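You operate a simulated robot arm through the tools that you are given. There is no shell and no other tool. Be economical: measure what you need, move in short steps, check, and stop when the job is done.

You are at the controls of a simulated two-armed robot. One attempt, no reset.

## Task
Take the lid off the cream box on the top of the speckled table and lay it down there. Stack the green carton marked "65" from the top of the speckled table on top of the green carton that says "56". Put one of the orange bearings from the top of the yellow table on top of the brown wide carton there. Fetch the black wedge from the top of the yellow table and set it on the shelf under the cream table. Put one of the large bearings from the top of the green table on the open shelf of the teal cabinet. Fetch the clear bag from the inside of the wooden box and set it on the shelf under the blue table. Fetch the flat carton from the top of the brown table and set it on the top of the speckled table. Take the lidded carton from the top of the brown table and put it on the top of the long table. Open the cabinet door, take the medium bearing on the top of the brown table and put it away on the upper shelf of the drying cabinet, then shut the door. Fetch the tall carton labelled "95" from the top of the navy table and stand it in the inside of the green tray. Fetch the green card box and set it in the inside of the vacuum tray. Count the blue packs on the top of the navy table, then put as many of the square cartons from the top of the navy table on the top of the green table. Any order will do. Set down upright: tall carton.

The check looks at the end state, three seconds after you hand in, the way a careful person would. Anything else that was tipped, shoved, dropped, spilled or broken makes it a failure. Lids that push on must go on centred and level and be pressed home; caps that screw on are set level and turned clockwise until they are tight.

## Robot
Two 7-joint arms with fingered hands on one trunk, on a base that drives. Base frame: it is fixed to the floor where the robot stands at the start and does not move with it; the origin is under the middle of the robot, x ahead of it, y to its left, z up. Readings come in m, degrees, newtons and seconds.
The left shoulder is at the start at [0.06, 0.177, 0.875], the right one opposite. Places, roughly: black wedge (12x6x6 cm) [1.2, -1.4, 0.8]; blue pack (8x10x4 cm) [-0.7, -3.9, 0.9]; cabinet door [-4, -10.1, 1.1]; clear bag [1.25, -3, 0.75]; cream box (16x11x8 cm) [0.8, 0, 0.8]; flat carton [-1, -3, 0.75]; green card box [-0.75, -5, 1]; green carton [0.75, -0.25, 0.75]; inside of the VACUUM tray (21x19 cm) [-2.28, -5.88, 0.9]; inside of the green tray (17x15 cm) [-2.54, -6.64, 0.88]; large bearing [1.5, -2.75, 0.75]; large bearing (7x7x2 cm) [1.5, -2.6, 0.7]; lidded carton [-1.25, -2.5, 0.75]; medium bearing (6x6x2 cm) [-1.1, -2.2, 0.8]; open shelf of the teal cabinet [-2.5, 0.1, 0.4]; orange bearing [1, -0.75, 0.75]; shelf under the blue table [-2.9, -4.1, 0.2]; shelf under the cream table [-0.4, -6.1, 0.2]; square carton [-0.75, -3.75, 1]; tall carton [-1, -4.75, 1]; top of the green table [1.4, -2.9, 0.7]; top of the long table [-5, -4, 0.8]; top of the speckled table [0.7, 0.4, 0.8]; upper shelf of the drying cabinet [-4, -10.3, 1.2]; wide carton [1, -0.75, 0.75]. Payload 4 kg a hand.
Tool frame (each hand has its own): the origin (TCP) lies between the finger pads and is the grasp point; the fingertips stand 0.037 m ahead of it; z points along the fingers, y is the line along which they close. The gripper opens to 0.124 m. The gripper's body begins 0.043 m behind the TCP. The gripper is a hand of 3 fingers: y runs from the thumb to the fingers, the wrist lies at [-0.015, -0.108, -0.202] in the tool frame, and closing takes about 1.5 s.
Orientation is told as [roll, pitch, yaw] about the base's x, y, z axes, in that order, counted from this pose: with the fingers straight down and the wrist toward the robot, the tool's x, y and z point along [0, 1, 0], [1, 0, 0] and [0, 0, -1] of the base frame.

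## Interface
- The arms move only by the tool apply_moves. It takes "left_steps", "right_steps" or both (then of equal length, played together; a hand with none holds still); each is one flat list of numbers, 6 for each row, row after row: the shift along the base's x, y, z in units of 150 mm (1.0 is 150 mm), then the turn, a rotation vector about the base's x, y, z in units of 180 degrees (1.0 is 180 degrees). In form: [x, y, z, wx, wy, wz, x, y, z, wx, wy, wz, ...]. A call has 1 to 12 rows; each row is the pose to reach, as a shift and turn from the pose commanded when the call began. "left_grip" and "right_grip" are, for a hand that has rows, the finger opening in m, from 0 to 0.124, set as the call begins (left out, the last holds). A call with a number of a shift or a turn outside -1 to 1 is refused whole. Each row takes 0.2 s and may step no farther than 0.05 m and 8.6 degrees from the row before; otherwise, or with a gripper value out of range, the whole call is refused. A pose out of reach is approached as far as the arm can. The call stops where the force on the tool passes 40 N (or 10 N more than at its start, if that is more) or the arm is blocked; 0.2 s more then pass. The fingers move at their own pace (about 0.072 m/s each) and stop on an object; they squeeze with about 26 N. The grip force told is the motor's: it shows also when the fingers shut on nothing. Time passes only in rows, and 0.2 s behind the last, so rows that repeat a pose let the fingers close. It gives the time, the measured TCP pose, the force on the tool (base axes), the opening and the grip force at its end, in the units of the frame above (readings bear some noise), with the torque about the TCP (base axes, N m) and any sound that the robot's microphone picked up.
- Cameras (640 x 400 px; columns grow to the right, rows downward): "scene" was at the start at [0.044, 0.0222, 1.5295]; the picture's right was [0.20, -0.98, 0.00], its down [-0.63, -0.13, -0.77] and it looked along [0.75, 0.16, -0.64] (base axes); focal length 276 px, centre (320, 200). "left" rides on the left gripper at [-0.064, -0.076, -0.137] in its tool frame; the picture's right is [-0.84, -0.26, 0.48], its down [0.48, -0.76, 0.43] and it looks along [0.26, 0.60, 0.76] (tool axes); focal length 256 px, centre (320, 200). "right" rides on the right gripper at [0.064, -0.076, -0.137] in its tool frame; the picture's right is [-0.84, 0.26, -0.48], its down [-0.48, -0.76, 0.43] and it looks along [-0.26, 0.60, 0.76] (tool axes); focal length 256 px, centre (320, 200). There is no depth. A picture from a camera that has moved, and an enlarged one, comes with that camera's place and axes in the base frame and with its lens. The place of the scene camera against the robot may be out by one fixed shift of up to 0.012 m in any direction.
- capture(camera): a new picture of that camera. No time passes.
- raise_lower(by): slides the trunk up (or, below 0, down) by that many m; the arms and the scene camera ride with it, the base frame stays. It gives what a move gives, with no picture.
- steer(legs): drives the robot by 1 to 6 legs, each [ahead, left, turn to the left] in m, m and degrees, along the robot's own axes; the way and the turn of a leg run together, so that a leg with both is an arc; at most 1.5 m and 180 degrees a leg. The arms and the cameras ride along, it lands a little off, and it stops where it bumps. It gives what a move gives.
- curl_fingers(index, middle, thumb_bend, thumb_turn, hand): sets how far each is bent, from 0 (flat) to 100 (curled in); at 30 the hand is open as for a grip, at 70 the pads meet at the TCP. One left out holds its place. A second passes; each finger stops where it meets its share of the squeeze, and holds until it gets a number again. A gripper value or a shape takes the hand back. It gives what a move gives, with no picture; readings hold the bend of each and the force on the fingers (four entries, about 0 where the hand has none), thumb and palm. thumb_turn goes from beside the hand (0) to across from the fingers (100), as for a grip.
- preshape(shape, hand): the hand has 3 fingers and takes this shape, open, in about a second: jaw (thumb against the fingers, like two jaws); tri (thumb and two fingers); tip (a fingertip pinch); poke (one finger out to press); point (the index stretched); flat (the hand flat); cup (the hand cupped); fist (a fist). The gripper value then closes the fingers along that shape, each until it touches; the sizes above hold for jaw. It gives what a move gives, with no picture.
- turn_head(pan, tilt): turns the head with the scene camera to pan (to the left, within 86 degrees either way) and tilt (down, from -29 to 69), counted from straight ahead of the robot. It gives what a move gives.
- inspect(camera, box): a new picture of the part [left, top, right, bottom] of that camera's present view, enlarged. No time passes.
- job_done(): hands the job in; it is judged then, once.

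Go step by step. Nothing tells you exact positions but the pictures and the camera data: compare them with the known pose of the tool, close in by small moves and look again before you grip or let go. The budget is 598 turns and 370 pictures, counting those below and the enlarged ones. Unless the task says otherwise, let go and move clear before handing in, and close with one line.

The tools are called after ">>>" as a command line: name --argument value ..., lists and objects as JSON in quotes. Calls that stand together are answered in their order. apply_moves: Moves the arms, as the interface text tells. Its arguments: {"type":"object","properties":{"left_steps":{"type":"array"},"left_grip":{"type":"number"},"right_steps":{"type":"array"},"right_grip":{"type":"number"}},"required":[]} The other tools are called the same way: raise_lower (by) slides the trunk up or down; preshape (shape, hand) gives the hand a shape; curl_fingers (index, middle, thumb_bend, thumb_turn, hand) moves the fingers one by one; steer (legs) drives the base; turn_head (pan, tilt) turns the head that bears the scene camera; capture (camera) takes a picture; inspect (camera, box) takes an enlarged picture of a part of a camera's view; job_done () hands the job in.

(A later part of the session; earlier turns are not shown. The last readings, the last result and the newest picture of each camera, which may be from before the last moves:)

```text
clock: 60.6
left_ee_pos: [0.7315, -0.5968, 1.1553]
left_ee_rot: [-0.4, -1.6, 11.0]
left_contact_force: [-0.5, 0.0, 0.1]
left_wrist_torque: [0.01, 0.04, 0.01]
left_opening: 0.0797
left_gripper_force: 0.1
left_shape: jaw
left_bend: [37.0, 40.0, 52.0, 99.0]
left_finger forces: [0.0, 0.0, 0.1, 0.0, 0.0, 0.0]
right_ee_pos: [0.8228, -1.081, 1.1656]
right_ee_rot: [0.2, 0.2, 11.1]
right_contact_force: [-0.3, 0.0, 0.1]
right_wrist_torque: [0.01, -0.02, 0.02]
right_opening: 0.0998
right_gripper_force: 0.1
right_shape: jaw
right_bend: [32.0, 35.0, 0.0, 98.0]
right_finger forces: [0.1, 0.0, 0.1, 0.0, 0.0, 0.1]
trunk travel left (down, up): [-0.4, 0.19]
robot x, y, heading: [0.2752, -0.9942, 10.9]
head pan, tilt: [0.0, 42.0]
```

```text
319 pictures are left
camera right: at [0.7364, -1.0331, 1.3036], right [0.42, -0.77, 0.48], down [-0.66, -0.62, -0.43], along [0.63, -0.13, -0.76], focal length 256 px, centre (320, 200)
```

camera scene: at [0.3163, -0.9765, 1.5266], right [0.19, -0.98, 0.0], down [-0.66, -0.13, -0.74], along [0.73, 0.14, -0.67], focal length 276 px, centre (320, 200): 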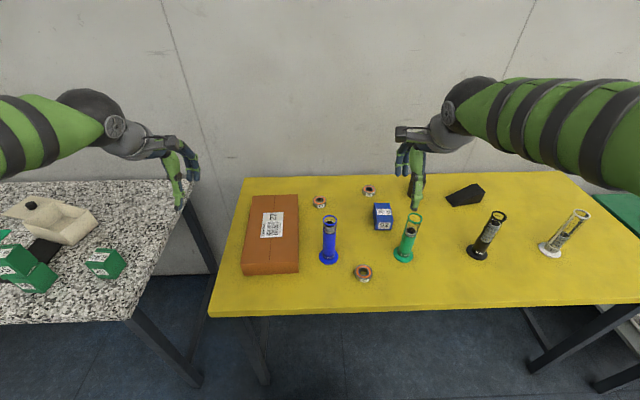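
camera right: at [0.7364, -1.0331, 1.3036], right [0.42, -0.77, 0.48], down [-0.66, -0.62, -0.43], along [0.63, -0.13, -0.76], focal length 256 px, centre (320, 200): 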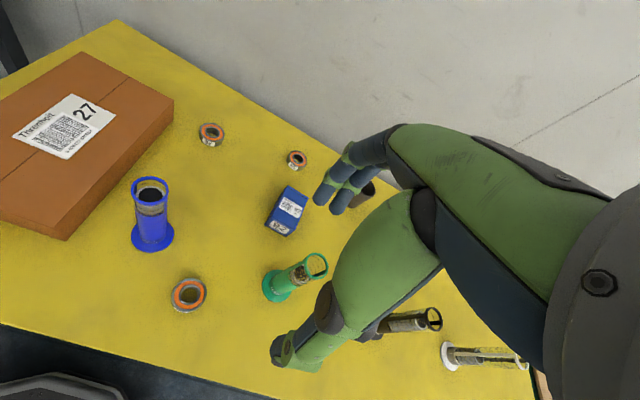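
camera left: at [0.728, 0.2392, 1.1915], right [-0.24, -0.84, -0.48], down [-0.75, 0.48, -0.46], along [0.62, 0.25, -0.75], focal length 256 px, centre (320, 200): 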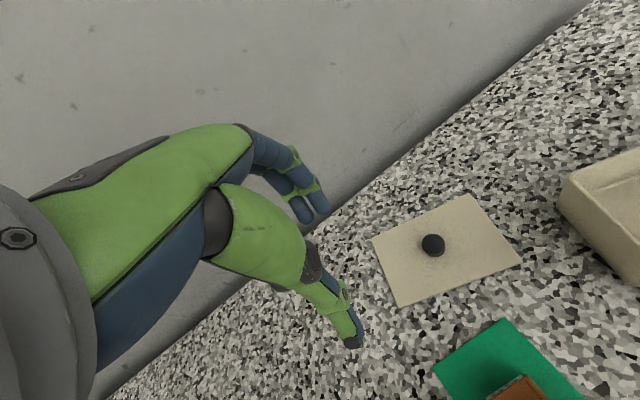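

Orange bearing is near (0.81, -1.015, top 0.795) and the carton top near z 0.84. I'll bring the right hand over the bearing.

>>> apply_moves --right_steps '[-0.05, 0.22, 0, 0, 0, 0, -0.087, 0.44, 0, 0, 0, 0, -0.087, 0.44, -0.3, 0, 0, 0, -0.087, 0.44, -0.6, 0, 0, 0, -0.087, 0.44, -0.9, 0, 0, 0]' --right_grip 0.085

>>> capture --camera "right"

>>> inspect --camera "scene" --box '[280, 170, 460, 300]'

```text
clock: 61.8
left_ee_pos: [0.7312, -0.5975, 1.1547]
left_ee_rot: [-0.5, -1.4, 11.0]
left_contact_force: [0.9, 0.4, -0.3]
left_wrist_torque: [-0.01, 0.04, -0.02]
left_opening: 0.0797
left_gripper_force: 0.0
left_shape: jaw
left_bend: [37.0, 40.0, 52.0, 99.0]
left_finger forces: [0.0, 0.1, 0.0, 0.0, 0.0, 0.0]
right_ee_pos: [0.8083, -1.0148, 1.0285]
right_ee_rot: [0.2, 0.4, 11.0]
right_contact_force: [-0.9, -0.6, -1.5]
right_wrist_torque: [0.02, 0.01, 0.01]
right_opening: 0.0852
right_gripper_force: 0.1
right_shape: jaw
right_bend: [35.0, 39.0, 51.0, 99.0]
right_finger forces: [0.0, 0.0, 0.0, 0.0, 0.0, 0.1]
trunk travel left (down, up): [-0.4, 0.19]
robot x, y, heading: [0.273, -0.9933, 11.0]
head pan, tilt: [0.0, 42.0]
```

```text
318 pictures are left
camera right: at [0.723, -0.9676, 1.1662], right [0.42, -0.77, 0.48], down [-0.66, -0.62, -0.43], along [0.63, -0.13, -0.76], focal length 256 px, centre (320, 200)
```

right: 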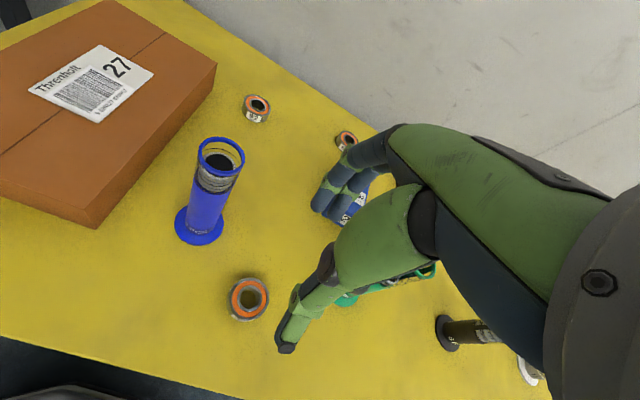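

```text
3.08 times, centred on (370, 235) of scene
camera zoom: at [0.3166, -0.9763, 1.5266], right [0.19, -0.98, 0.0], down [-0.66, -0.13, -0.74], along [0.73, 0.14, -0.67], focal length 851 px, centre (166, 92)
```

zoom: 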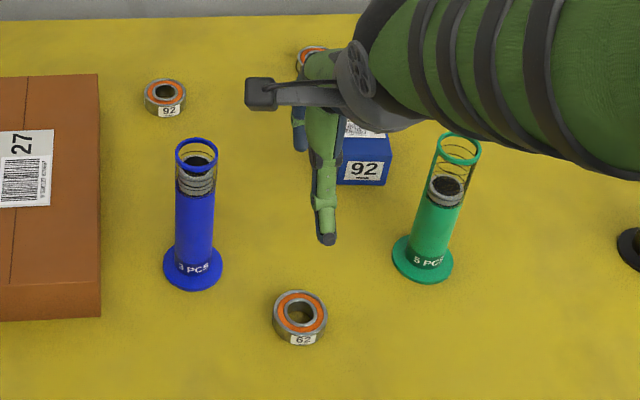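

>>> apply_moves --right_steps '[0.053, -0.03, -0.25, 0, 0, 0, 0.053, -0.03, -0.5, 0, 0, 0, 0.053, -0.03, -0.75, 0, 0, 0, 0.053, -0.03, -1, 0, 0, 0]'

>>> capture --camera "right"

>>> inspect --camera "scene" --box '[310, 200, 430, 300]'

```text
clock: 62.8
left_ee_pos: [0.7315, -0.5979, 1.1553]
left_ee_rot: [-0.4, -1.4, 11.1]
left_contact_force: [0.1, 0.6, -0.4]
left_wrist_torque: [0.03, -0.01, 0.01]
left_opening: 0.0796
left_gripper_force: 0.0
left_shape: jaw
left_bend: [37.0, 40.0, 52.0, 99.0]
left_finger forces: [0.1, 0.0, 0.0, 0.0, 0.0, 0.1]
right_ee_pos: [0.8181, -1.0185, 0.8823]
right_ee_rot: [0.3, 0.3, 11.1]
right_contact_force: [0.4, 0.0, 0.0]
right_wrist_torque: [0.0, 0.02, -0.04]
right_opening: 0.0851
right_gripper_force: 0.0
right_shape: jaw
right_bend: [35.0, 39.0, 51.0, 99.0]
right_finger forces: [0.0, 0.1, 0.0, 0.1, 0.0, 0.0]
trunk travel left (down, up): [-0.4, 0.19]
robot x, y, heading: [0.2725, -0.9913, 10.8]
head pan, tilt: [0.0, 42.0]
```

```text
316 pictures are left
camera right: at [0.7315, -0.9728, 1.0196], right [0.42, -0.77, 0.48], down [-0.66, -0.62, -0.43], along [0.63, -0.13, -0.76], focal length 256 px, centre (320, 200)
```

right: 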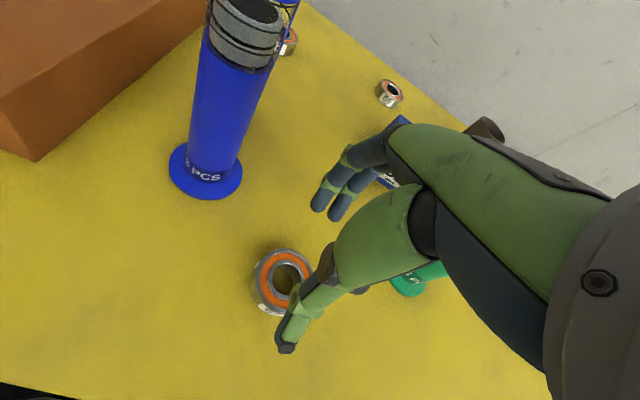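

```text
4.00 times, centred on (370, 250) of scene
camera zoom: at [0.3168, -0.9764, 1.5266], right [0.19, -0.98, 0.0], down [-0.66, -0.13, -0.74], along [0.73, 0.14, -0.67], focal length 1106 px, centre (120, 0)
```

zoom: 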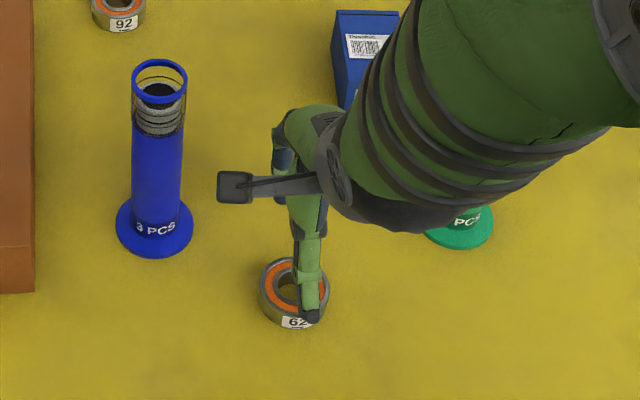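

>>> apply_moves --right_steps '[0, -0.027, -0.2, 0, 0, 0, 0, -0.027, -0.35, 0, 0, 0, 0, -0.027, -0.4, 0, 0, 0, 0, -0.027, -0.43, 0, 0, 0, 0, -0.027, -0.43, 0, 0, 0]'

>>> apply_moves --right_steps '[0, 0, 0, 0, 0, 0, 0, 0, 0, 0, 0, 0, 0, 0, 0, 0, 0, 0, 0, 0, 0, 0, 0, 0, 0, 0, 0, 0, 0, 0, 0, 0, 0, 0, 0, 0]' --right_grip 0.0

>>> capture --camera "right"

```text
clock: 63.5
left_ee_pos: [0.7305, -0.5971, 1.1559]
left_ee_rot: [-0.5, -1.6, 10.9]
left_contact_force: [0.0, -0.5, -0.2]
left_wrist_torque: [0.0, 0.05, -0.01]
left_opening: 0.0795
left_gripper_force: 0.0
left_shape: jaw
left_bend: [37.0, 40.0, 52.0, 99.0]
left_finger forces: [0.0, 0.0, 0.0, 0.0, 0.1, 0.0]
right_ee_pos: [0.8224, -1.0214, 0.8359]
right_ee_rot: [0.6, -0.8, 10.9]
right_contact_force: [-6.1, -4.9, 25.2]
right_wrist_torque: [0.1, -0.61, -0.1]
right_opening: 0.0819
right_gripper_force: 0.0
right_shape: jaw
right_bend: [36.0, 40.0, 50.0, 99.0]
right_finger forces: [15.5, 6.4, 0.0, 0.1, 3.7, 0.1]
trunk travel left (down, up): [-0.4, 0.19]
robot x, y, heading: [0.2728, -0.9942, 10.7]
head pan, tilt: [0.0, 42.0]
stopped in row 3 (right hand): the force on the tool passed its limit at 47 N (the readings are from after the stop); the commanded pose is now the measured one
```

```text
clock: 64.1
left_ee_pos: [0.7298, -0.5982, 1.1559]
left_ee_rot: [-0.3, -1.5, 10.9]
left_contact_force: [-1.0, 0.5, 0.2]
left_wrist_torque: [0.02, -0.01, 0.0]
left_opening: 0.0796
left_gripper_force: 0.1
left_shape: jaw
left_bend: [37.0, 40.0, 52.0, 99.0]
left_finger forces: [0.0, 0.0, 0.0, 0.0, 0.0, 0.0]
right_ee_pos: [0.8214, -1.0214, 0.8359]
right_ee_rot: [0.6, -0.7, 11.1]
right_contact_force: [-10.0, -3.1, 27.5]
right_wrist_torque: [-0.23, 1.14, -0.11]
right_opening: 0.0571
right_gripper_force: 26.3
right_shape: jaw
right_bend: [48.0, 53.0, 54.0, 100.0]
right_finger forces: [16.6, 1.6, 0.1, 0.1, 34.3, 0.0]
trunk travel left (down, up): [-0.4, 0.19]
robot x, y, heading: [0.2745, -0.9905, 11.0]
head pan, tilt: [0.0, 42.0]
stopped in row 3 (right hand): the force on the tool passed its limit at 41 N (the readings are from after the stop); the commanded pose is now the measured one
```

```text
314 pictures are left
camera right: at [0.7321, -0.9753, 0.9727], right [0.41, -0.78, 0.48], down [-0.65, -0.61, -0.45], along [0.64, -0.13, -0.76], focal length 256 px, centre (320, 200)
```

right: 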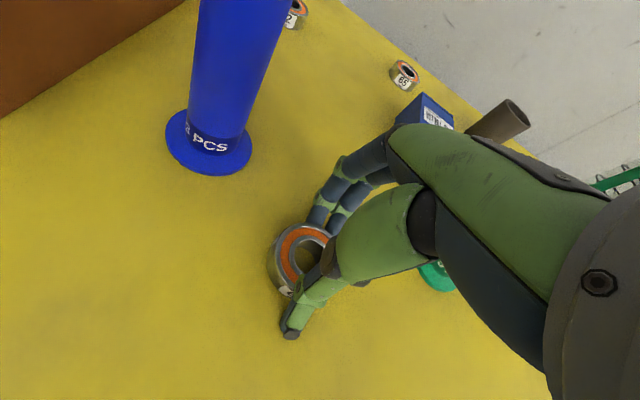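

>>> apply_moves --right_steps '[0, 0, 0.03, 0, 0, 0, 0, 0, 0.1, 0, 0, 0, 0, 0, 0.3, 0, 0, 0, 0, 0, 0.6, 0, 0, 0, 0, 0, 0.9, 0, 0, 0]'

>>> capture --camera "right"

```text
clock: 65.3
left_ee_pos: [0.7302, -0.5974, 1.1557]
left_ee_rot: [-0.4, -1.5, 11.1]
left_contact_force: [-0.1, 0.6, 0.5]
left_wrist_torque: [-0.03, -0.01, 0.04]
left_opening: 0.0796
left_gripper_force: 0.1
left_shape: jaw
left_bend: [37.0, 40.0, 52.0, 99.0]
left_finger forces: [0.1, 0.0, 0.1, 0.0, 0.0, 0.1]
right_ee_pos: [0.8205, -1.02, 0.9671]
right_ee_rot: [0.4, -0.4, 11.0]
right_contact_force: [-0.6, -0.1, -2.1]
right_wrist_torque: [-0.01, -0.02, -0.01]
right_opening: 0.0535
right_gripper_force: 25.6
right_shape: jaw
right_bend: [46.0, 50.0, 57.0, 100.0]
right_finger forces: [18.1, 5.7, 0.1, 0.1, 23.3, 0.0]
trunk travel left (down, up): [-0.4, 0.19]
robot x, y, heading: [0.2721, -0.9916, 10.9]
head pan, tilt: [0.0, 42.0]
```

```text
313 pictures are left
camera right: at [0.7322, -0.9746, 1.1043], right [0.41, -0.78, 0.48], down [-0.65, -0.61, -0.45], along [0.64, -0.13, -0.76], focal length 256 px, centre (320, 200)
```

right: 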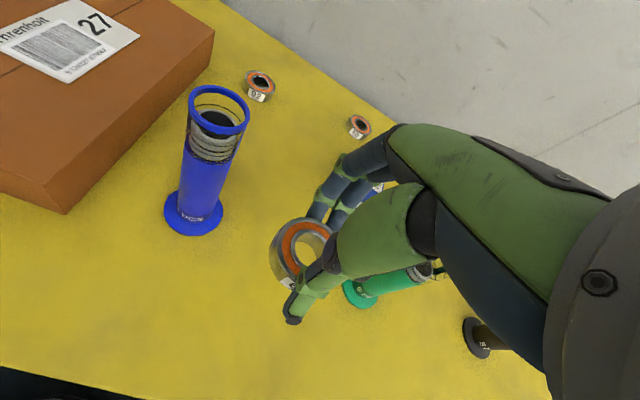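

>>> apply_moves --right_steps '[0, 0, 0.3, 0, 0, 0, 0, 0, 0.6, 0, 0, 0, 0.05, 0.2, 0.7, 0, 0, 0, 0.15, 0.5, 0.7, 0, 0, 0, 0.25, 0.8, 0.7, 0, 0, 0, 0.3, 1, 0.7, 0, 0, 0]' --left_steps '[-0.2, 0.2, 0, 0, 0, 0, -0.4, 0.4, 0, 0, 0, 0, -0.6, 0.6, 0, 0, 0, 0, -0.7, 0.7, 0, 0, 0, 0, -0.7, 0.7, 0, 0, 0, 0, -0.7, 0.7, 0, 0, 0, 0]'

>>> apply_moves --right_steps '[0.08, 0.3, 0, 0, 0, 0, 0.15, 0.6, 0, 0, 0, 0, 0.25, 0.9, 0, 0, 0, 0, 0.3, 1, 0, 0, 0, 0, 0.3, 1, 0, 0, 0, 0]'

>>> capture --camera "scene"

>>> capture --camera "right"

```text
clock: 66.7
left_ee_pos: [0.6256, -0.4928, 1.1554]
left_ee_rot: [-0.4, -1.3, 10.9]
left_contact_force: [-0.6, 0.8, -0.5]
left_wrist_torque: [0.0, 0.02, 0.01]
left_opening: 0.0797
left_gripper_force: 0.2
left_shape: jaw
left_bend: [37.0, 40.0, 52.0, 99.0]
left_finger forces: [0.0, 0.0, 0.1, 0.0, 0.0, 0.1]
right_ee_pos: [0.8676, -0.8715, 1.0716]
right_ee_rot: [0.6, -0.6, 10.9]
right_contact_force: [-0.6, -0.3, -2.0]
right_wrist_torque: [-0.02, 0.01, 0.01]
right_opening: 0.0536
right_gripper_force: 26.0
right_shape: jaw
right_bend: [46.0, 50.0, 57.0, 100.0]
right_finger forces: [18.0, 5.6, 0.0, 0.1, 23.3, 0.0]
trunk travel left (down, up): [-0.4, 0.19]
robot x, y, heading: [0.2721, -0.9925, 10.9]
head pan, tilt: [0.0, 42.0]
```

```text
clock: 67.9
left_ee_pos: [0.6261, -0.4933, 1.1554]
left_ee_rot: [-0.5, -1.3, 10.9]
left_contact_force: [0.3, -0.1, 0.6]
left_wrist_torque: [-0.01, -0.04, -0.01]
left_opening: 0.0795
left_gripper_force: 0.1
left_shape: jaw
left_bend: [37.0, 40.0, 52.0, 99.0]
left_finger forces: [0.0, 0.1, 0.1, 0.0, 0.1, 0.0]
right_ee_pos: [0.9113, -0.7219, 1.0743]
right_ee_rot: [0.6, -0.5, 11.0]
right_contact_force: [0.8, 0.7, -1.3]
right_wrist_torque: [-0.02, 0.02, 0.01]
right_opening: 0.0533
right_gripper_force: 26.3
right_shape: jaw
right_bend: [46.0, 50.0, 57.0, 100.0]
right_finger forces: [18.0, 5.8, 0.1, 0.0, 23.4, 0.1]
trunk travel left (down, up): [-0.4, 0.19]
robot x, y, heading: [0.2705, -0.9924, 11.0]
head pan, tilt: [0.0, 42.0]
```

```text
312 pictures are left
camera scene: at [0.3163, -0.9766, 1.5265], right [0.19, -0.98, 0.0], down [-0.66, -0.13, -0.74], along [0.73, 0.14, -0.67], focal length 276 px, centre (320, 200)
```

scene: 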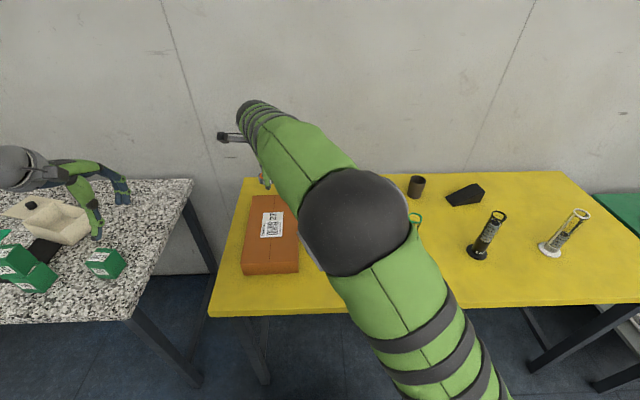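

```text
311 pictures are left
camera right: at [0.8233, -0.6746, 1.2112], right [0.41, -0.78, 0.48], down [-0.65, -0.61, -0.45], along [0.64, -0.13, -0.76], focal length 256 px, centre (320, 200)
```

right: 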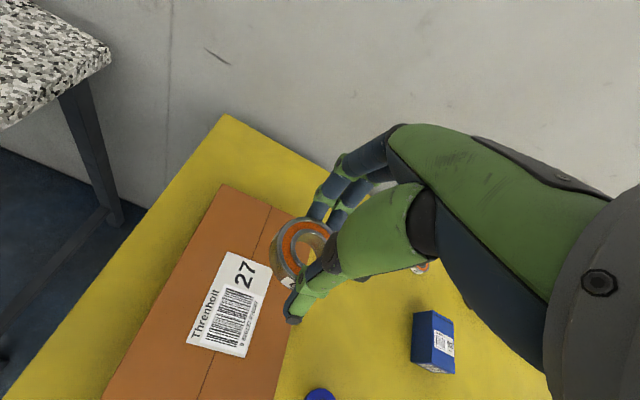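

>>> apply_moves --right_steps '[0, 0, -0.3, 0, 0, 0, 0, 0, -0.6, 0, 0, 0, 0, 0, -0.9, 0, 0, 0, 0, 0, -1, 0, 0, 0]'

>>> capture --camera "scene"

>>> capture --camera "left"

```text
clock: 68.9
left_ee_pos: [0.6264, -0.4943, 1.1543]
left_ee_rot: [-0.4, -1.3, 10.9]
left_contact_force: [-0.2, -0.2, 0.0]
left_wrist_torque: [0.05, -0.01, -0.03]
left_opening: 0.0794
left_gripper_force: 0.0
left_shape: jaw
left_bend: [37.0, 40.0, 52.0, 99.0]
left_finger forces: [0.0, 0.1, 0.0, 0.0, 0.1, 0.0]
right_ee_pos: [0.9125, -0.7181, 0.9222]
right_ee_rot: [0.4, -0.5, 11.0]
right_contact_force: [-0.4, -0.4, -1.3]
right_wrist_torque: [-0.03, -0.02, -0.01]
right_opening: 0.0534
right_gripper_force: 25.8
right_shape: jaw
right_bend: [46.0, 50.0, 57.0, 100.0]
right_finger forces: [17.9, 5.7, 0.0, 0.0, 23.1, 0.0]
trunk travel left (down, up): [-0.4, 0.19]
robot x, y, heading: [0.2742, -0.9941, 11.3]
head pan, tilt: [0.0, 42.0]
```

```text
310 pictures are left
camera scene: at [0.3164, -0.9763, 1.5266], right [0.19, -0.98, 0.0], down [-0.66, -0.13, -0.74], along [0.73, 0.14, -0.67], focal length 276 px, centre (320, 200)
```

scene: 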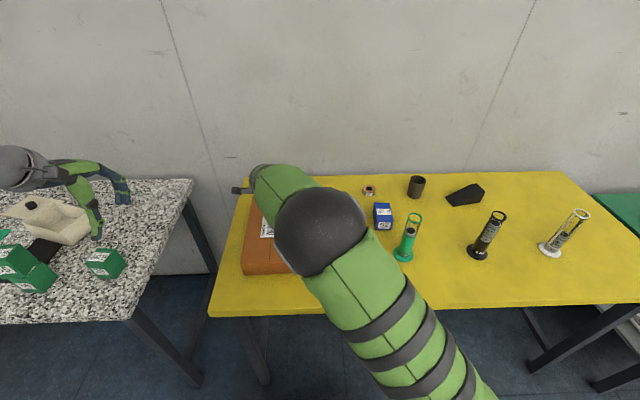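

```text
309 pictures are left
camera left: at [0.5612, -0.57, 1.2922], right [-0.08, -0.87, -0.48], down [-0.83, 0.33, -0.46], along [0.56, 0.36, -0.75], focal length 256 px, centre (320, 200)
```

left: 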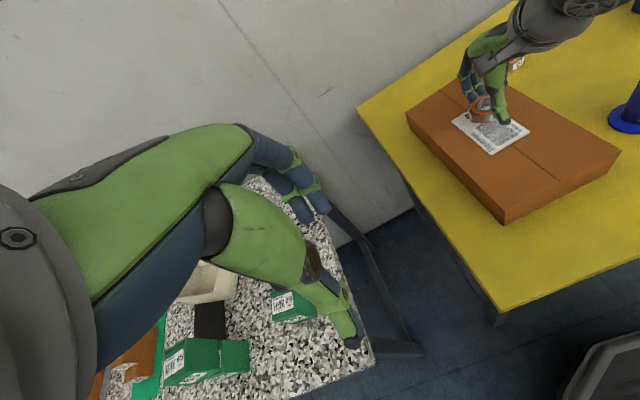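

>>> apply_moves --right_steps '[0, 0, -0.05, 0, 0, 0, 0, 0, -0.09, 0, 0, 0, 0, 0, -0.12, 0, 0, 0, 0, 0, -0.15, 0, 0, 0, 0, 0, -0.18, 0, 0, 0, 0, 0, -0.21, 0, 0, 0]'

>>> inspect --camera "left" --box '[400, 0, 640, 150]'

```text
clock: 70.3
left_ee_pos: [0.6252, -0.4942, 1.1574]
left_ee_rot: [-0.5, -1.5, 10.9]
left_contact_force: [1.3, -0.3, -0.7]
left_wrist_torque: [0.03, -0.01, -0.02]
left_opening: 0.0798
left_gripper_force: 0.0
left_shape: jaw
left_bend: [37.0, 40.0, 52.0, 99.0]
left_finger forces: [0.0, 0.1, 0.0, 0.1, 0.1, 0.0]
right_ee_pos: [0.9124, -0.7201, 0.8982]
right_ee_rot: [0.8, -0.9, 11.0]
right_contact_force: [0.1, 0.2, 27.8]
right_wrist_torque: [-0.11, 0.58, -0.04]
right_opening: 0.0532
right_gripper_force: 25.6
right_shape: jaw
right_bend: [46.0, 50.0, 57.0, 100.0]
right_finger forces: [16.6, 5.4, 0.1, 0.0, 45.9, 0.0]
trunk travel left (down, up): [-0.4, 0.19]
robot x, y, heading: [0.2742, -0.9892, 11.0]
head pan, tilt: [0.0, 42.0]
```

```text
2.67 times, centred on (520, 75) of left
camera zoom: at [0.5595, -0.5708, 1.2935], right [-0.08, -0.87, -0.48], down [-0.83, 0.33, -0.46], along [0.56, 0.36, -0.75], focal length 683 px, centre (-213, 533)
```

zoom: 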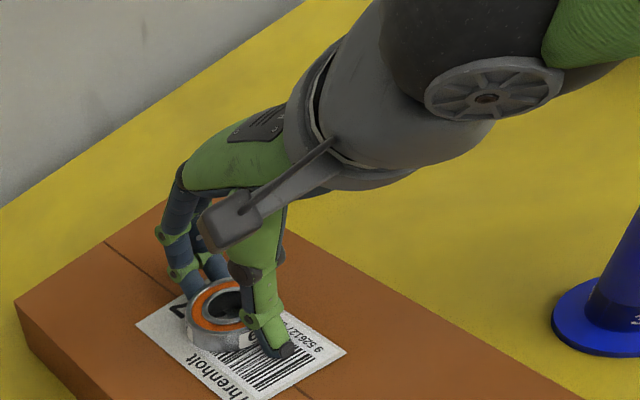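

Bearing is on the carton. Releasing and lifting away.

>>> apply_moves --right_steps '[0, 0, 0.02, 0, 0, 0, 0, 0, 0.02, 0, 0, 0, 0, 0, 0.02, 0, 0, 0, 0, 0, 0.02, 0, 0, 0]' --right_grip 0.085

>>> apply_moves --right_steps '[0, 0, 0.2, 0, 0, 0, 0, 0, 0.4, 0, 0, 0, 0, 0, 0.7, 0, 0, 0, 0, 0, 1, 0, 0, 0]'

>>> apply_moves --right_steps '[-0.1, -0.2, 0.3, 0, 0, 0, -0.25, -0.4, 0.6, 0, 0, 0, -0.5, -0.5, 0.7, 0, 0, 0, -0.75, -0.7, 0.7, 0, 0, 0, -1, -0.9, 0.7, 0, 0, 0]'

>>> capture --camera "scene"

```text
clock: 71.3
left_ee_pos: [0.6261, -0.494, 1.1567]
left_ee_rot: [-0.4, -1.5, 11.0]
left_contact_force: [0.9, -0.3, 0.2]
left_wrist_torque: [-0.01, -0.03, 0.03]
left_opening: 0.0798
left_gripper_force: 0.0
left_shape: jaw
left_bend: [37.0, 40.0, 52.0, 99.0]
left_finger forces: [0.1, 0.0, 0.0, 0.2, 0.1, 0.0]
right_ee_pos: [0.9126, -0.7227, 0.8981]
right_ee_rot: [0.5, -0.7, 10.9]
right_contact_force: [15.0, 3.5, 25.9]
right_wrist_torque: [-0.09, 0.29, -0.02]
right_opening: 0.0741
right_gripper_force: 0.2
right_shape: jaw
right_bend: [35.0, 39.0, 55.0, 100.0]
right_finger forces: [0.0, 0.0, 0.0, 0.1, 26.4, 0.0]
trunk travel left (down, up): [-0.4, 0.19]
robot x, y, heading: [0.2729, -0.9916, 11.2]
head pan, tilt: [0.0, 42.0]
```

```text
clock: 72.3
left_ee_pos: [0.6259, -0.4938, 1.1563]
left_ee_rot: [-0.4, -1.5, 10.9]
left_contact_force: [-1.4, -0.8, -0.4]
left_wrist_torque: [-0.02, -0.02, 0.01]
left_opening: 0.0796
left_gripper_force: 0.0
left_shape: jaw
left_bend: [37.0, 40.0, 52.0, 99.0]
left_finger forces: [0.1, 0.1, 0.0, 0.0, 0.0, 0.1]
right_ee_pos: [0.9128, -0.721, 1.0452]
right_ee_rot: [0.6, -0.4, 11.0]
right_contact_force: [0.2, -0.2, -0.9]
right_wrist_torque: [0.01, -0.01, -0.03]
right_opening: 0.0854
right_gripper_force: 0.0
right_shape: jaw
right_bend: [35.0, 39.0, 51.0, 99.0]
right_finger forces: [0.0, 0.0, 0.1, 0.1, 0.1, 0.1]
trunk travel left (down, up): [-0.4, 0.19]
robot x, y, heading: [0.2705, -0.992, 10.8]
head pan, tilt: [0.0, 42.0]
```

```text
refused: row 1 steps farther than a row can; nothing moved
```

```text
307 pictures are left
camera scene: at [0.316, -0.9767, 1.5265], right [0.19, -0.98, 0.0], down [-0.66, -0.13, -0.74], along [0.73, 0.14, -0.67], focal length 276 px, centre (320, 200)
```

scene: 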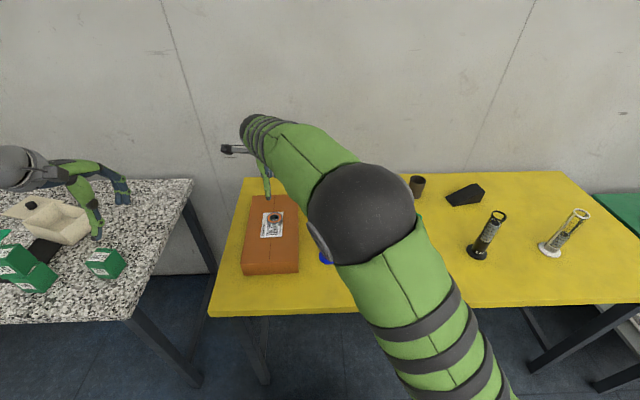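

>>> raise_lower --by 0.15

>>> apply_moves --right_steps '[-0.05, -0.25, 0, 0, 0, 0, -0.1, -0.5, 0, 0, 0, 0, -0.15, -0.75, 0, 0, 0, 0, -0.2, -1, 0, 0, 0, 0]'

>>> apply_moves --right_steps '[-0.05, -0.25, 0, 0, 0, 0, -0.1, -0.5, 0, 0, 0, 0, -0.2, -0.75, 0, 0, 0, 0, -0.3, -1, 0, 0, 0, 0]'

>>> steer --legs '[[0.06, -0.39, 0]]'

>>> capture --camera "scene"

>>> capture --camera "right"

```text
clock: 74.1
left_ee_pos: [0.6267, -0.4929, 1.3057]
left_ee_rot: [-0.5, -1.4, 10.8]
left_contact_force: [0.6, -0.1, 0.0]
left_wrist_torque: [0.0, -0.03, 0.01]
left_opening: 0.0796
left_gripper_force: 0.1
left_shape: jaw
left_bend: [37.0, 40.0, 52.0, 99.0]
left_finger forces: [0.0, 0.0, 0.0, 0.0, 0.1, 0.1]
right_ee_pos: [0.9119, -0.7207, 1.1942]
right_ee_rot: [0.5, -0.5, 11.0]
right_contact_force: [0.3, 0.3, -0.3]
right_wrist_torque: [-0.01, 0.02, 0.01]
right_opening: 0.0849
right_gripper_force: 0.1
right_shape: jaw
right_bend: [35.0, 39.0, 51.0, 99.0]
right_finger forces: [0.0, 0.1, 0.1, 0.0, 0.0, 0.1]
trunk travel left (down, up): [-0.55, 0.04]
robot x, y, heading: [0.2721, -0.9922, 11.1]
head pan, tilt: [0.0, 42.0]
```

```text
clock: 75.1
left_ee_pos: [0.6259, -0.4951, 1.3059]
left_ee_rot: [-0.4, -1.5, 11.0]
left_contact_force: [0.1, -0.2, 0.1]
left_wrist_torque: [0.0, -0.01, 0.04]
left_opening: 0.0799
left_gripper_force: 0.2
left_shape: jaw
left_bend: [37.0, 40.0, 52.0, 99.0]
left_finger forces: [0.0, 0.1, 0.0, 0.0, 0.0, 0.0]
right_ee_pos: [0.882, -0.8709, 1.194]
right_ee_rot: [0.6, -0.5, 11.0]
right_contact_force: [0.3, -0.1, 0.5]
right_wrist_torque: [0.0, 0.02, 0.01]
right_opening: 0.0849
right_gripper_force: 0.2
right_shape: jaw
right_bend: [35.0, 39.0, 51.0, 99.0]
right_finger forces: [0.0, 0.0, 0.0, 0.0, 0.1, 0.1]
trunk travel left (down, up): [-0.55, 0.04]
robot x, y, heading: [0.2709, -0.9901, 10.9]
head pan, tilt: [0.0, 42.0]
```

```text
clock: 76.1
left_ee_pos: [0.6256, -0.4944, 1.3065]
left_ee_rot: [-0.4, -1.5, 11.0]
left_contact_force: [0.9, 0.3, 0.6]
left_wrist_torque: [0.02, -0.03, 0.01]
left_opening: 0.0796
left_gripper_force: 0.0
left_shape: jaw
left_bend: [37.0, 40.0, 52.0, 99.0]
left_finger forces: [0.0, 0.1, 0.0, 0.0, 0.1, 0.0]
right_ee_pos: [0.8384, -1.0211, 1.1948]
right_ee_rot: [0.7, -0.5, 11.0]
right_contact_force: [0.2, 0.1, -0.2]
right_wrist_torque: [0.01, 0.01, 0.04]
right_opening: 0.085
right_gripper_force: 0.1
right_shape: jaw
right_bend: [35.0, 39.0, 51.0, 99.0]
right_finger forces: [0.1, 0.0, 0.0, 0.0, 0.0, 0.1]
trunk travel left (down, up): [-0.55, 0.04]
robot x, y, heading: [0.2715, -0.9905, 11.1]
head pan, tilt: [0.0, 42.0]
```

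```text
clock: 78.5
left_ee_pos: [0.7603, -0.8653, 1.3063]
left_ee_rot: [-0.4, -1.5, 10.5]
left_contact_force: [-0.6, -0.9, 0.8]
left_wrist_torque: [-0.01, 0.04, 0.02]
left_opening: 0.0799
left_gripper_force: 0.0
left_shape: jaw
left_bend: [37.0, 40.0, 52.0, 99.0]
left_finger forces: [0.0, 0.0, 0.0, 0.0, 0.0, 0.0]
right_ee_pos: [0.9716, -1.3933, 1.1952]
right_ee_rot: [0.7, -0.4, 10.7]
right_contact_force: [0.7, -0.6, 0.1]
right_wrist_torque: [-0.02, -0.01, -0.01]
right_opening: 0.0847
right_gripper_force: 0.1
right_shape: jaw
right_bend: [35.0, 39.0, 51.0, 99.0]
right_finger forces: [0.0, 0.1, 0.0, 0.0, 0.0, 0.0]
trunk travel left (down, up): [-0.55, 0.04]
robot x, y, heading: [0.4017, -1.3633, 10.8]
head pan, tilt: [0.0, 42.0]
```

```text
306 pictures are left
camera scene: at [0.4482, -1.3472, 1.6765], right [0.19, -0.98, 0.0], down [-0.66, -0.12, -0.74], along [0.73, 0.14, -0.67], focal length 276 px, centre (320, 200)
```

scene: 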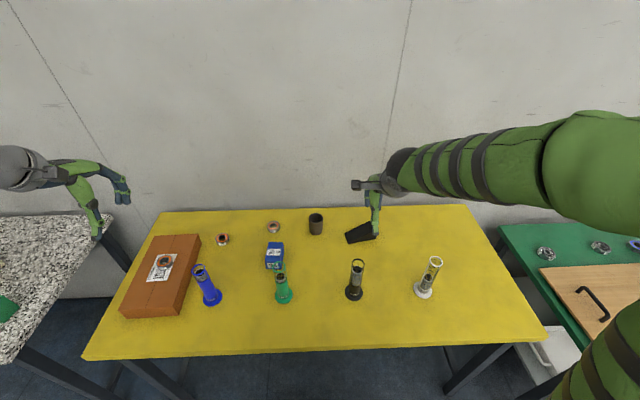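

```text
305 pictures are left
camera right: at [0.8824, -1.3465, 1.332], right [0.4, -0.78, 0.48], down [-0.65, -0.61, -0.45], along [0.64, -0.13, -0.76], focal length 256 px, centre (320, 200)
```

right: 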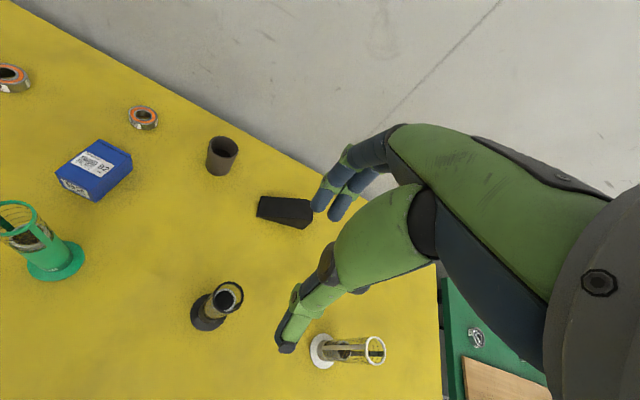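

>>> inspect --camera "scene" --box '[320, 200, 400, 260]'

>>> inspect --camera "right" --box '[220, 160, 340, 260]'

```text
6.67 times, centred on (360, 230) of scene
camera zoom: at [0.4482, -1.3472, 1.6765], right [0.19, -0.98, 0.0], down [-0.66, -0.12, -0.74], along [0.73, 0.14, -0.67], focal length 1844 px, centre (53, 0)
```

zoom: 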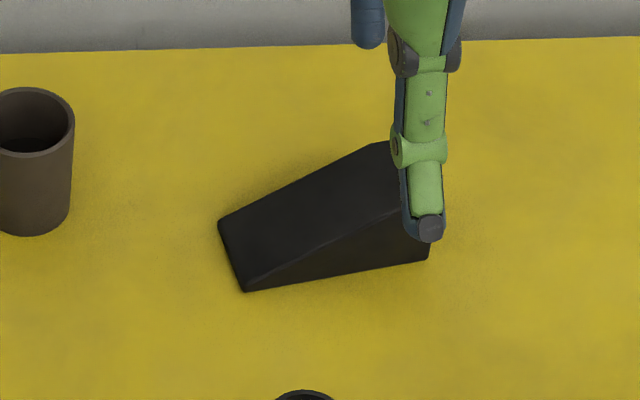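

```text
4.00 times, centred on (280, 210) of right
camera zoom: at [0.8824, -1.3465, 1.332], right [0.4, -0.78, 0.48], down [-0.65, -0.61, -0.45], along [0.64, -0.13, -0.76], focal length 1024 px, centre (480, 160)
```

zoom: 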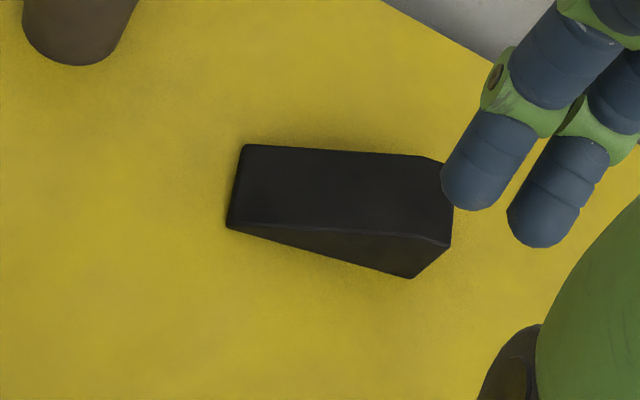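

>>> apply_moves --right_steps '[0.25, 0, 0, 0, 0, 0.02, 0.5, 0, 0, 0, 0, 0.04, 0.75, 0, 0, 0, 0, 0.068, 1, 0, 0, 0, 0, 0.068]' --right_grip 0.09

>>> apply_moves --right_steps '[0.25, 0, -0.2, 0, 0, 0, 0.5, 0, -0.4, 0, 0, 0, 0.75, 0, -0.6, 0, 0, 0, 0.85, 0, -0.8, 0, 0, 0, 0.85, 0, -1, 0, 0, 0]'

>>> capture --camera "scene"

>>> capture --camera "right"

```text
clock: 79.5
left_ee_pos: [0.7614, -0.8645, 1.3054]
left_ee_rot: [-0.4, -1.4, 10.7]
left_contact_force: [0.0, -0.5, 0.2]
left_wrist_torque: [-0.02, 0.01, -0.04]
left_opening: 0.0795
left_gripper_force: 0.0
left_shape: jaw
left_bend: [37.0, 40.0, 52.0, 99.0]
left_finger forces: [0.0, 0.0, 0.0, 0.0, 0.0, 0.1]
right_ee_pos: [1.1206, -1.3903, 1.1943]
right_ee_rot: [0.6, -0.4, 23.0]
right_contact_force: [0.5, -1.1, -0.4]
right_wrist_torque: [0.02, 0.03, -0.03]
right_opening: 0.0901
right_gripper_force: 0.0
right_shape: jaw
right_bend: [34.0, 37.0, 49.0, 99.0]
right_finger forces: [0.1, 0.1, 0.0, 0.0, 0.0, 0.0]
trunk travel left (down, up): [-0.55, 0.04]
robot x, y, heading: [0.4051, -1.3642, 10.4]
head pan, tilt: [0.0, 42.0]
```

```text
clock: 80.7
left_ee_pos: [0.7611, -0.8646, 1.3054]
left_ee_rot: [-0.4, -1.4, 10.6]
left_contact_force: [0.2, -0.2, -0.5]
left_wrist_torque: [0.01, 0.02, 0.01]
left_opening: 0.0797
left_gripper_force: 0.0
left_shape: jaw
left_bend: [37.0, 40.0, 52.0, 99.0]
left_finger forces: [0.0, 0.1, 0.1, 0.1, 0.0, 0.0]
right_ee_pos: [1.25, -1.3925, 1.0455]
right_ee_rot: [0.6, -0.5, 22.9]
right_contact_force: [0.6, -1.6, 0.4]
right_wrist_torque: [0.01, -0.02, -0.03]
right_opening: 0.09
right_gripper_force: 0.2
right_shape: jaw
right_bend: [34.0, 37.0, 49.0, 99.0]
right_finger forces: [0.0, 0.0, 0.1, 0.1, 0.0, 0.0]
trunk travel left (down, up): [-0.55, 0.04]
robot x, y, heading: [0.4069, -1.36, 10.8]
head pan, tilt: [0.0, 42.0]
```

```text
302 pictures are left
camera scene: at [0.4487, -1.3461, 1.6765], right [0.19, -0.98, 0.0], down [-0.66, -0.12, -0.74], along [0.73, 0.14, -0.67], focal length 276 px, centre (320, 200)
```

scene: 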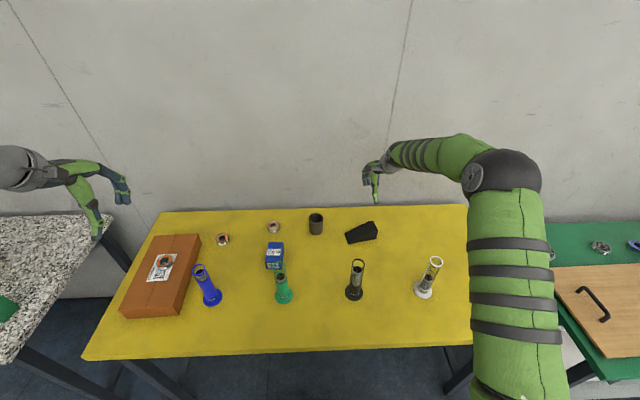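

```text
301 pictures are left
camera right: at [1.1545, -1.3659, 1.182], right [0.56, -0.68, 0.48], down [-0.51, -0.74, -0.45], along [0.65, 0.01, -0.76], focal length 256 px, centre (320, 200)
```

right: 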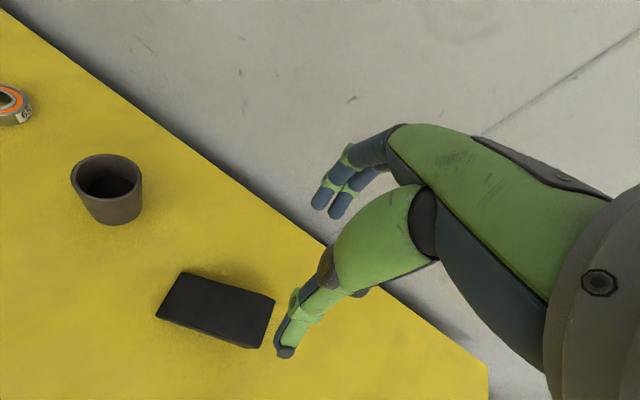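

>>> apply_moves --right_steps '[-0.08, 0.01, -0.2, 0, 0, 0, -0.08, 0.01, -0.4, 0, 0, 0, -0.08, 0.01, -0.6, 0, 0, 0, -0.08, 0.01, -0.75, 0, 0, 0, -0.08, 0.01, -0.75, 0, 0, 0]'

>>> capture --camera "right"

>>> inspect --camera "scene" --box '[300, 150, 460, 310]'

```text
clock: 81.9
left_ee_pos: [0.7599, -0.8645, 1.3059]
left_ee_rot: [-0.4, -1.5, 10.4]
left_contact_force: [1.0, 0.3, -0.2]
left_wrist_torque: [-0.01, -0.01, 0.04]
left_opening: 0.0798
left_gripper_force: 0.1
left_shape: jaw
left_bend: [37.0, 40.0, 52.0, 99.0]
left_finger forces: [0.0, 0.0, 0.1, 0.0, 0.1, 0.0]
right_ee_pos: [1.2356, -1.3907, 0.9328]
right_ee_rot: [0.6, -0.5, 22.8]
right_contact_force: [1.2, -0.4, -0.4]
right_wrist_torque: [0.02, -0.02, 0.02]
right_opening: 0.0898
right_gripper_force: 0.0
right_shape: jaw
right_bend: [34.0, 37.0, 49.0, 99.0]
right_finger forces: [0.0, 0.0, 0.0, 0.0, 0.0, 0.0]
trunk travel left (down, up): [-0.55, 0.04]
robot x, y, heading: [0.4009, -1.3625, 10.7]
head pan, tilt: [0.0, 42.0]
```

```text
300 pictures are left
camera right: at [1.1399, -1.3645, 1.0695], right [0.56, -0.68, 0.48], down [-0.51, -0.74, -0.45], along [0.65, 0.01, -0.76], focal length 256 px, centre (320, 200)
```

right: 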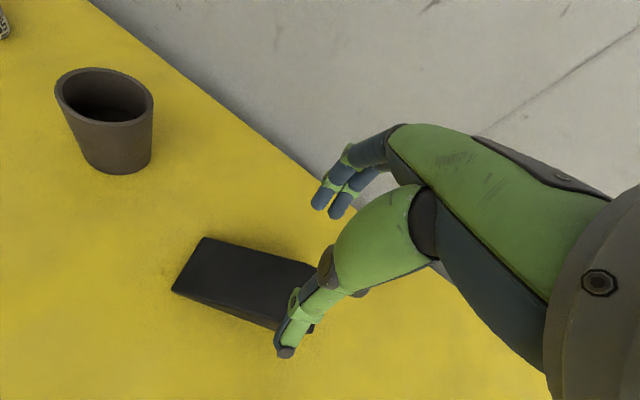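

```text
2.50 times, centred on (380, 230) of scene
camera zoom: at [0.4478, -1.346, 1.6766], right [0.19, -0.98, 0.0], down [-0.66, -0.12, -0.74], along [0.73, 0.14, -0.67], focal length 691 px, centre (170, 125)
```

zoom: 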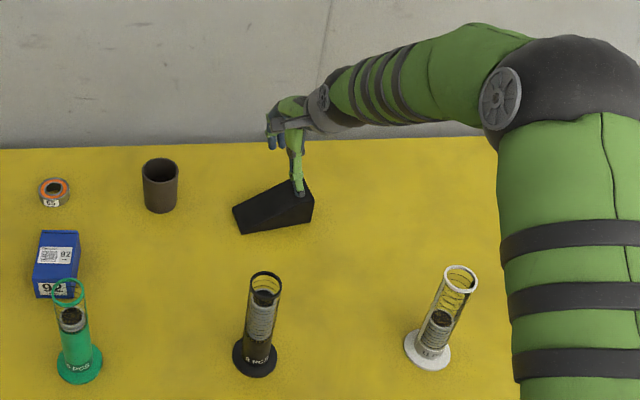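

>>> apply_moves --right_steps '[0, 0, -0.2, 0, 0, 0, 0, 0, -0.4, 0, 0, 0, 0, 0, -0.5, 0, 0, 0, 0, 0, -0.58, 0, 0, 0, 0, 0, -0.58, 0, 0, 0]'

>>> capture --camera "right"

```text
clock: 83.0
left_ee_pos: [0.7598, -0.8637, 1.3068]
left_ee_rot: [-0.5, -1.5, 10.6]
left_contact_force: [0.2, 1.0, 0.2]
left_wrist_torque: [0.02, 0.03, 0.02]
left_opening: 0.0798
left_gripper_force: 0.1
left_shape: jaw
left_bend: [37.0, 40.0, 52.0, 99.0]
left_finger forces: [0.1, 0.1, 0.0, 0.1, 0.0, 0.1]
right_ee_pos: [1.2395, -1.3881, 0.8589]
right_ee_rot: [0.6, -1.7, 22.9]
right_contact_force: [-8.0, -2.2, 21.9]
right_wrist_torque: [-0.39, 0.89, -0.08]
right_opening: 0.0908
right_gripper_force: 0.0
right_shape: jaw
right_bend: [34.0, 37.0, 46.0, 98.0]
right_finger forces: [0.0, 0.0, 0.0, 0.0, 22.8, 0.0]
trunk travel left (down, up): [-0.55, 0.04]
robot x, y, heading: [0.4047, -1.3627, 10.8]
head pan, tilt: [0.0, 42.0]
stopped in row 5 (right hand): the force on the tool passed its limit at 44 N (the readings are from after the stop); the commanded pose is now the measured one
```

```text
298 pictures are left
camera right: at [1.1418, -1.3615, 0.9938], right [0.55, -0.68, 0.48], down [-0.5, -0.73, -0.46], along [0.67, 0.01, -0.74], focal length 256 px, centre (320, 200)
```

right: 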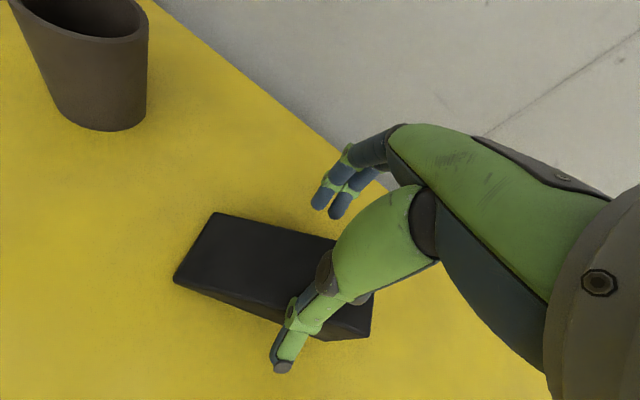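

>>> apply_moves --right_steps '[0, 0, 0.02, 0, 0.007, 0, 0, 0, 0.02, 0, 0.007, 0, 0, 0, 0.02, 0, 0.007, 0, 0, 0, 0.02, 0, 0.007, 0, 0, 0, 0.02, 0, 0.007, 0, 0, 0, 0.02, 0, 0.007, 0]' --right_grip 0.0

>>> capture --camera "right"

```text
clock: 84.4
left_ee_pos: [0.7593, -0.8652, 1.3054]
left_ee_rot: [-0.4, -1.5, 10.6]
left_contact_force: [0.4, -0.2, 0.4]
left_wrist_torque: [0.01, 0.0, -0.03]
left_opening: 0.0799
left_gripper_force: 0.0
left_shape: jaw
left_bend: [37.0, 40.0, 52.0, 99.0]
left_finger forces: [0.0, 0.0, 0.1, 0.0, 0.0, 0.1]
right_ee_pos: [1.2391, -1.3871, 0.8578]
right_ee_rot: [1.0, -0.4, 22.9]
right_contact_force: [-6.7, -0.6, 14.9]
right_wrist_torque: [-0.09, 0.48, -0.04]
right_opening: 0.0612
right_gripper_force: 25.5
right_shape: jaw
right_bend: [55.0, 57.0, 47.0, 98.0]
right_finger forces: [14.5, 7.7, 0.0, 0.0, 33.4, 0.0]
trunk travel left (down, up): [-0.55, 0.04]
robot x, y, heading: [0.4046, -1.3602, 10.6]
head pan, tilt: [0.0, 42.0]
```

```text
297 pictures are left
camera right: at [1.144, -1.362, 0.9961], right [0.56, -0.68, 0.47], down [-0.51, -0.73, -0.45], along [0.65, 0.01, -0.76], focal length 256 px, centre (320, 200)
```

right: 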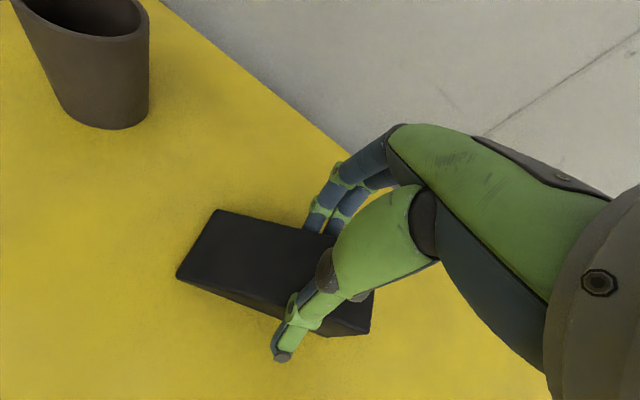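

Gripped at 0.061. I'll lift and check.

>>> apply_moves --right_steps '[0, 0, 0.05, 0, 0, 0, 0, 0, 0.15, 0, 0, 0, 0, 0, 0.4, 0, 0, 0, 0, 0, 0.7, 0, 0, 0, 0, 0, 1, 0, 0, 0]'

>>> apply_moves --right_steps '[0, 0, 0.3, 0, 0, 0, 0, 0, 0.6, 0, 0, 0, 0, 0, 0.9, 0, 0, 0, -0.2, -0.05, 1, 0, 0, 0, -0.5, -0.1, 1, 0, 0, 0, -0.8, -0.15, 1, 0, 0, 0, -1, -0.2, 1, 0, 0, 0]'

>>> capture --camera "right"

>>> capture --camera "scene"

```text
clock: 85.6
left_ee_pos: [0.7601, -0.8644, 1.3052]
left_ee_rot: [-0.4, -1.5, 10.7]
left_contact_force: [-0.2, -0.6, 0.0]
left_wrist_torque: [0.02, -0.02, -0.01]
left_opening: 0.0793
left_gripper_force: 0.0
left_shape: jaw
left_bend: [37.0, 40.0, 52.0, 99.0]
left_finger forces: [0.0, 0.0, 0.1, 0.1, 0.0, 0.0]
right_ee_pos: [1.2384, -1.3881, 1.0093]
right_ee_rot: [1.2, -0.1, 22.9]
right_contact_force: [0.0, -1.0, -2.7]
right_wrist_torque: [-0.01, -0.02, 0.03]
right_opening: 0.0607
right_gripper_force: 25.4
right_shape: jaw
right_bend: [55.0, 57.0, 48.0, 99.0]
right_finger forces: [17.4, 10.1, 0.0, 0.0, 25.8, 0.0]
trunk travel left (down, up): [-0.55, 0.04]
robot x, y, heading: [0.405, -1.3665, 10.5]
head pan, tilt: [0.0, 42.0]
```

```text
clock: 87.2
left_ee_pos: [0.7601, -0.8646, 1.3063]
left_ee_rot: [-0.4, -1.5, 10.7]
left_contact_force: [-0.4, 0.4, -0.2]
left_wrist_torque: [0.01, -0.04, 0.02]
left_opening: 0.0795
left_gripper_force: 0.1
left_shape: jaw
left_bend: [37.0, 40.0, 52.0, 99.0]
left_finger forces: [0.1, 0.1, 0.0, 0.0, 0.0, 0.0]
right_ee_pos: [1.0893, -1.4195, 1.158]
right_ee_rot: [1.1, -0.3, 22.8]
right_contact_force: [0.2, -0.5, -2.1]
right_wrist_torque: [-0.03, -0.05, -0.04]
right_opening: 0.0609
right_gripper_force: 26.4
right_shape: jaw
right_bend: [55.0, 57.0, 48.0, 99.0]
right_finger forces: [17.0, 9.9, 0.0, 0.1, 25.6, 0.1]
trunk travel left (down, up): [-0.55, 0.04]
robot x, y, heading: [0.4038, -1.3603, 10.7]
head pan, tilt: [0.0, 42.0]
```

```text
296 pictures are left
camera right: at [0.9946, -1.3934, 1.2955], right [0.56, -0.68, 0.47], down [-0.51, -0.73, -0.45], along [0.65, 0.01, -0.76], focal length 256 px, centre (320, 200)
```

right: 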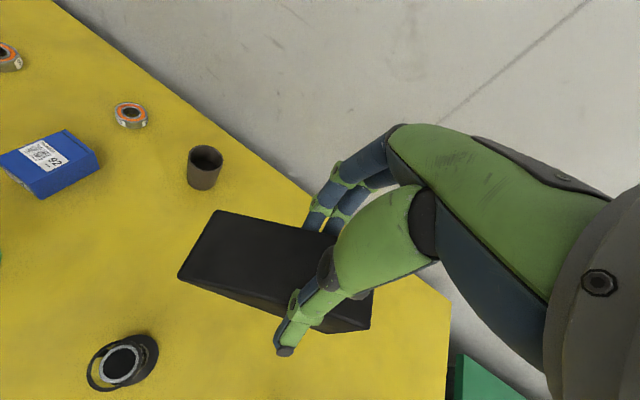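

```text
295 pictures are left
camera scene: at [0.4474, -1.3463, 1.6765], right [0.19, -0.98, 0.0], down [-0.66, -0.12, -0.74], along [0.73, 0.14, -0.67], focal length 276 px, centre (320, 200)
```

scene: 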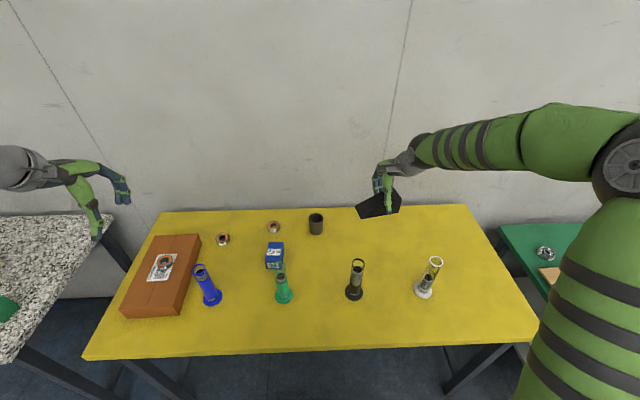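

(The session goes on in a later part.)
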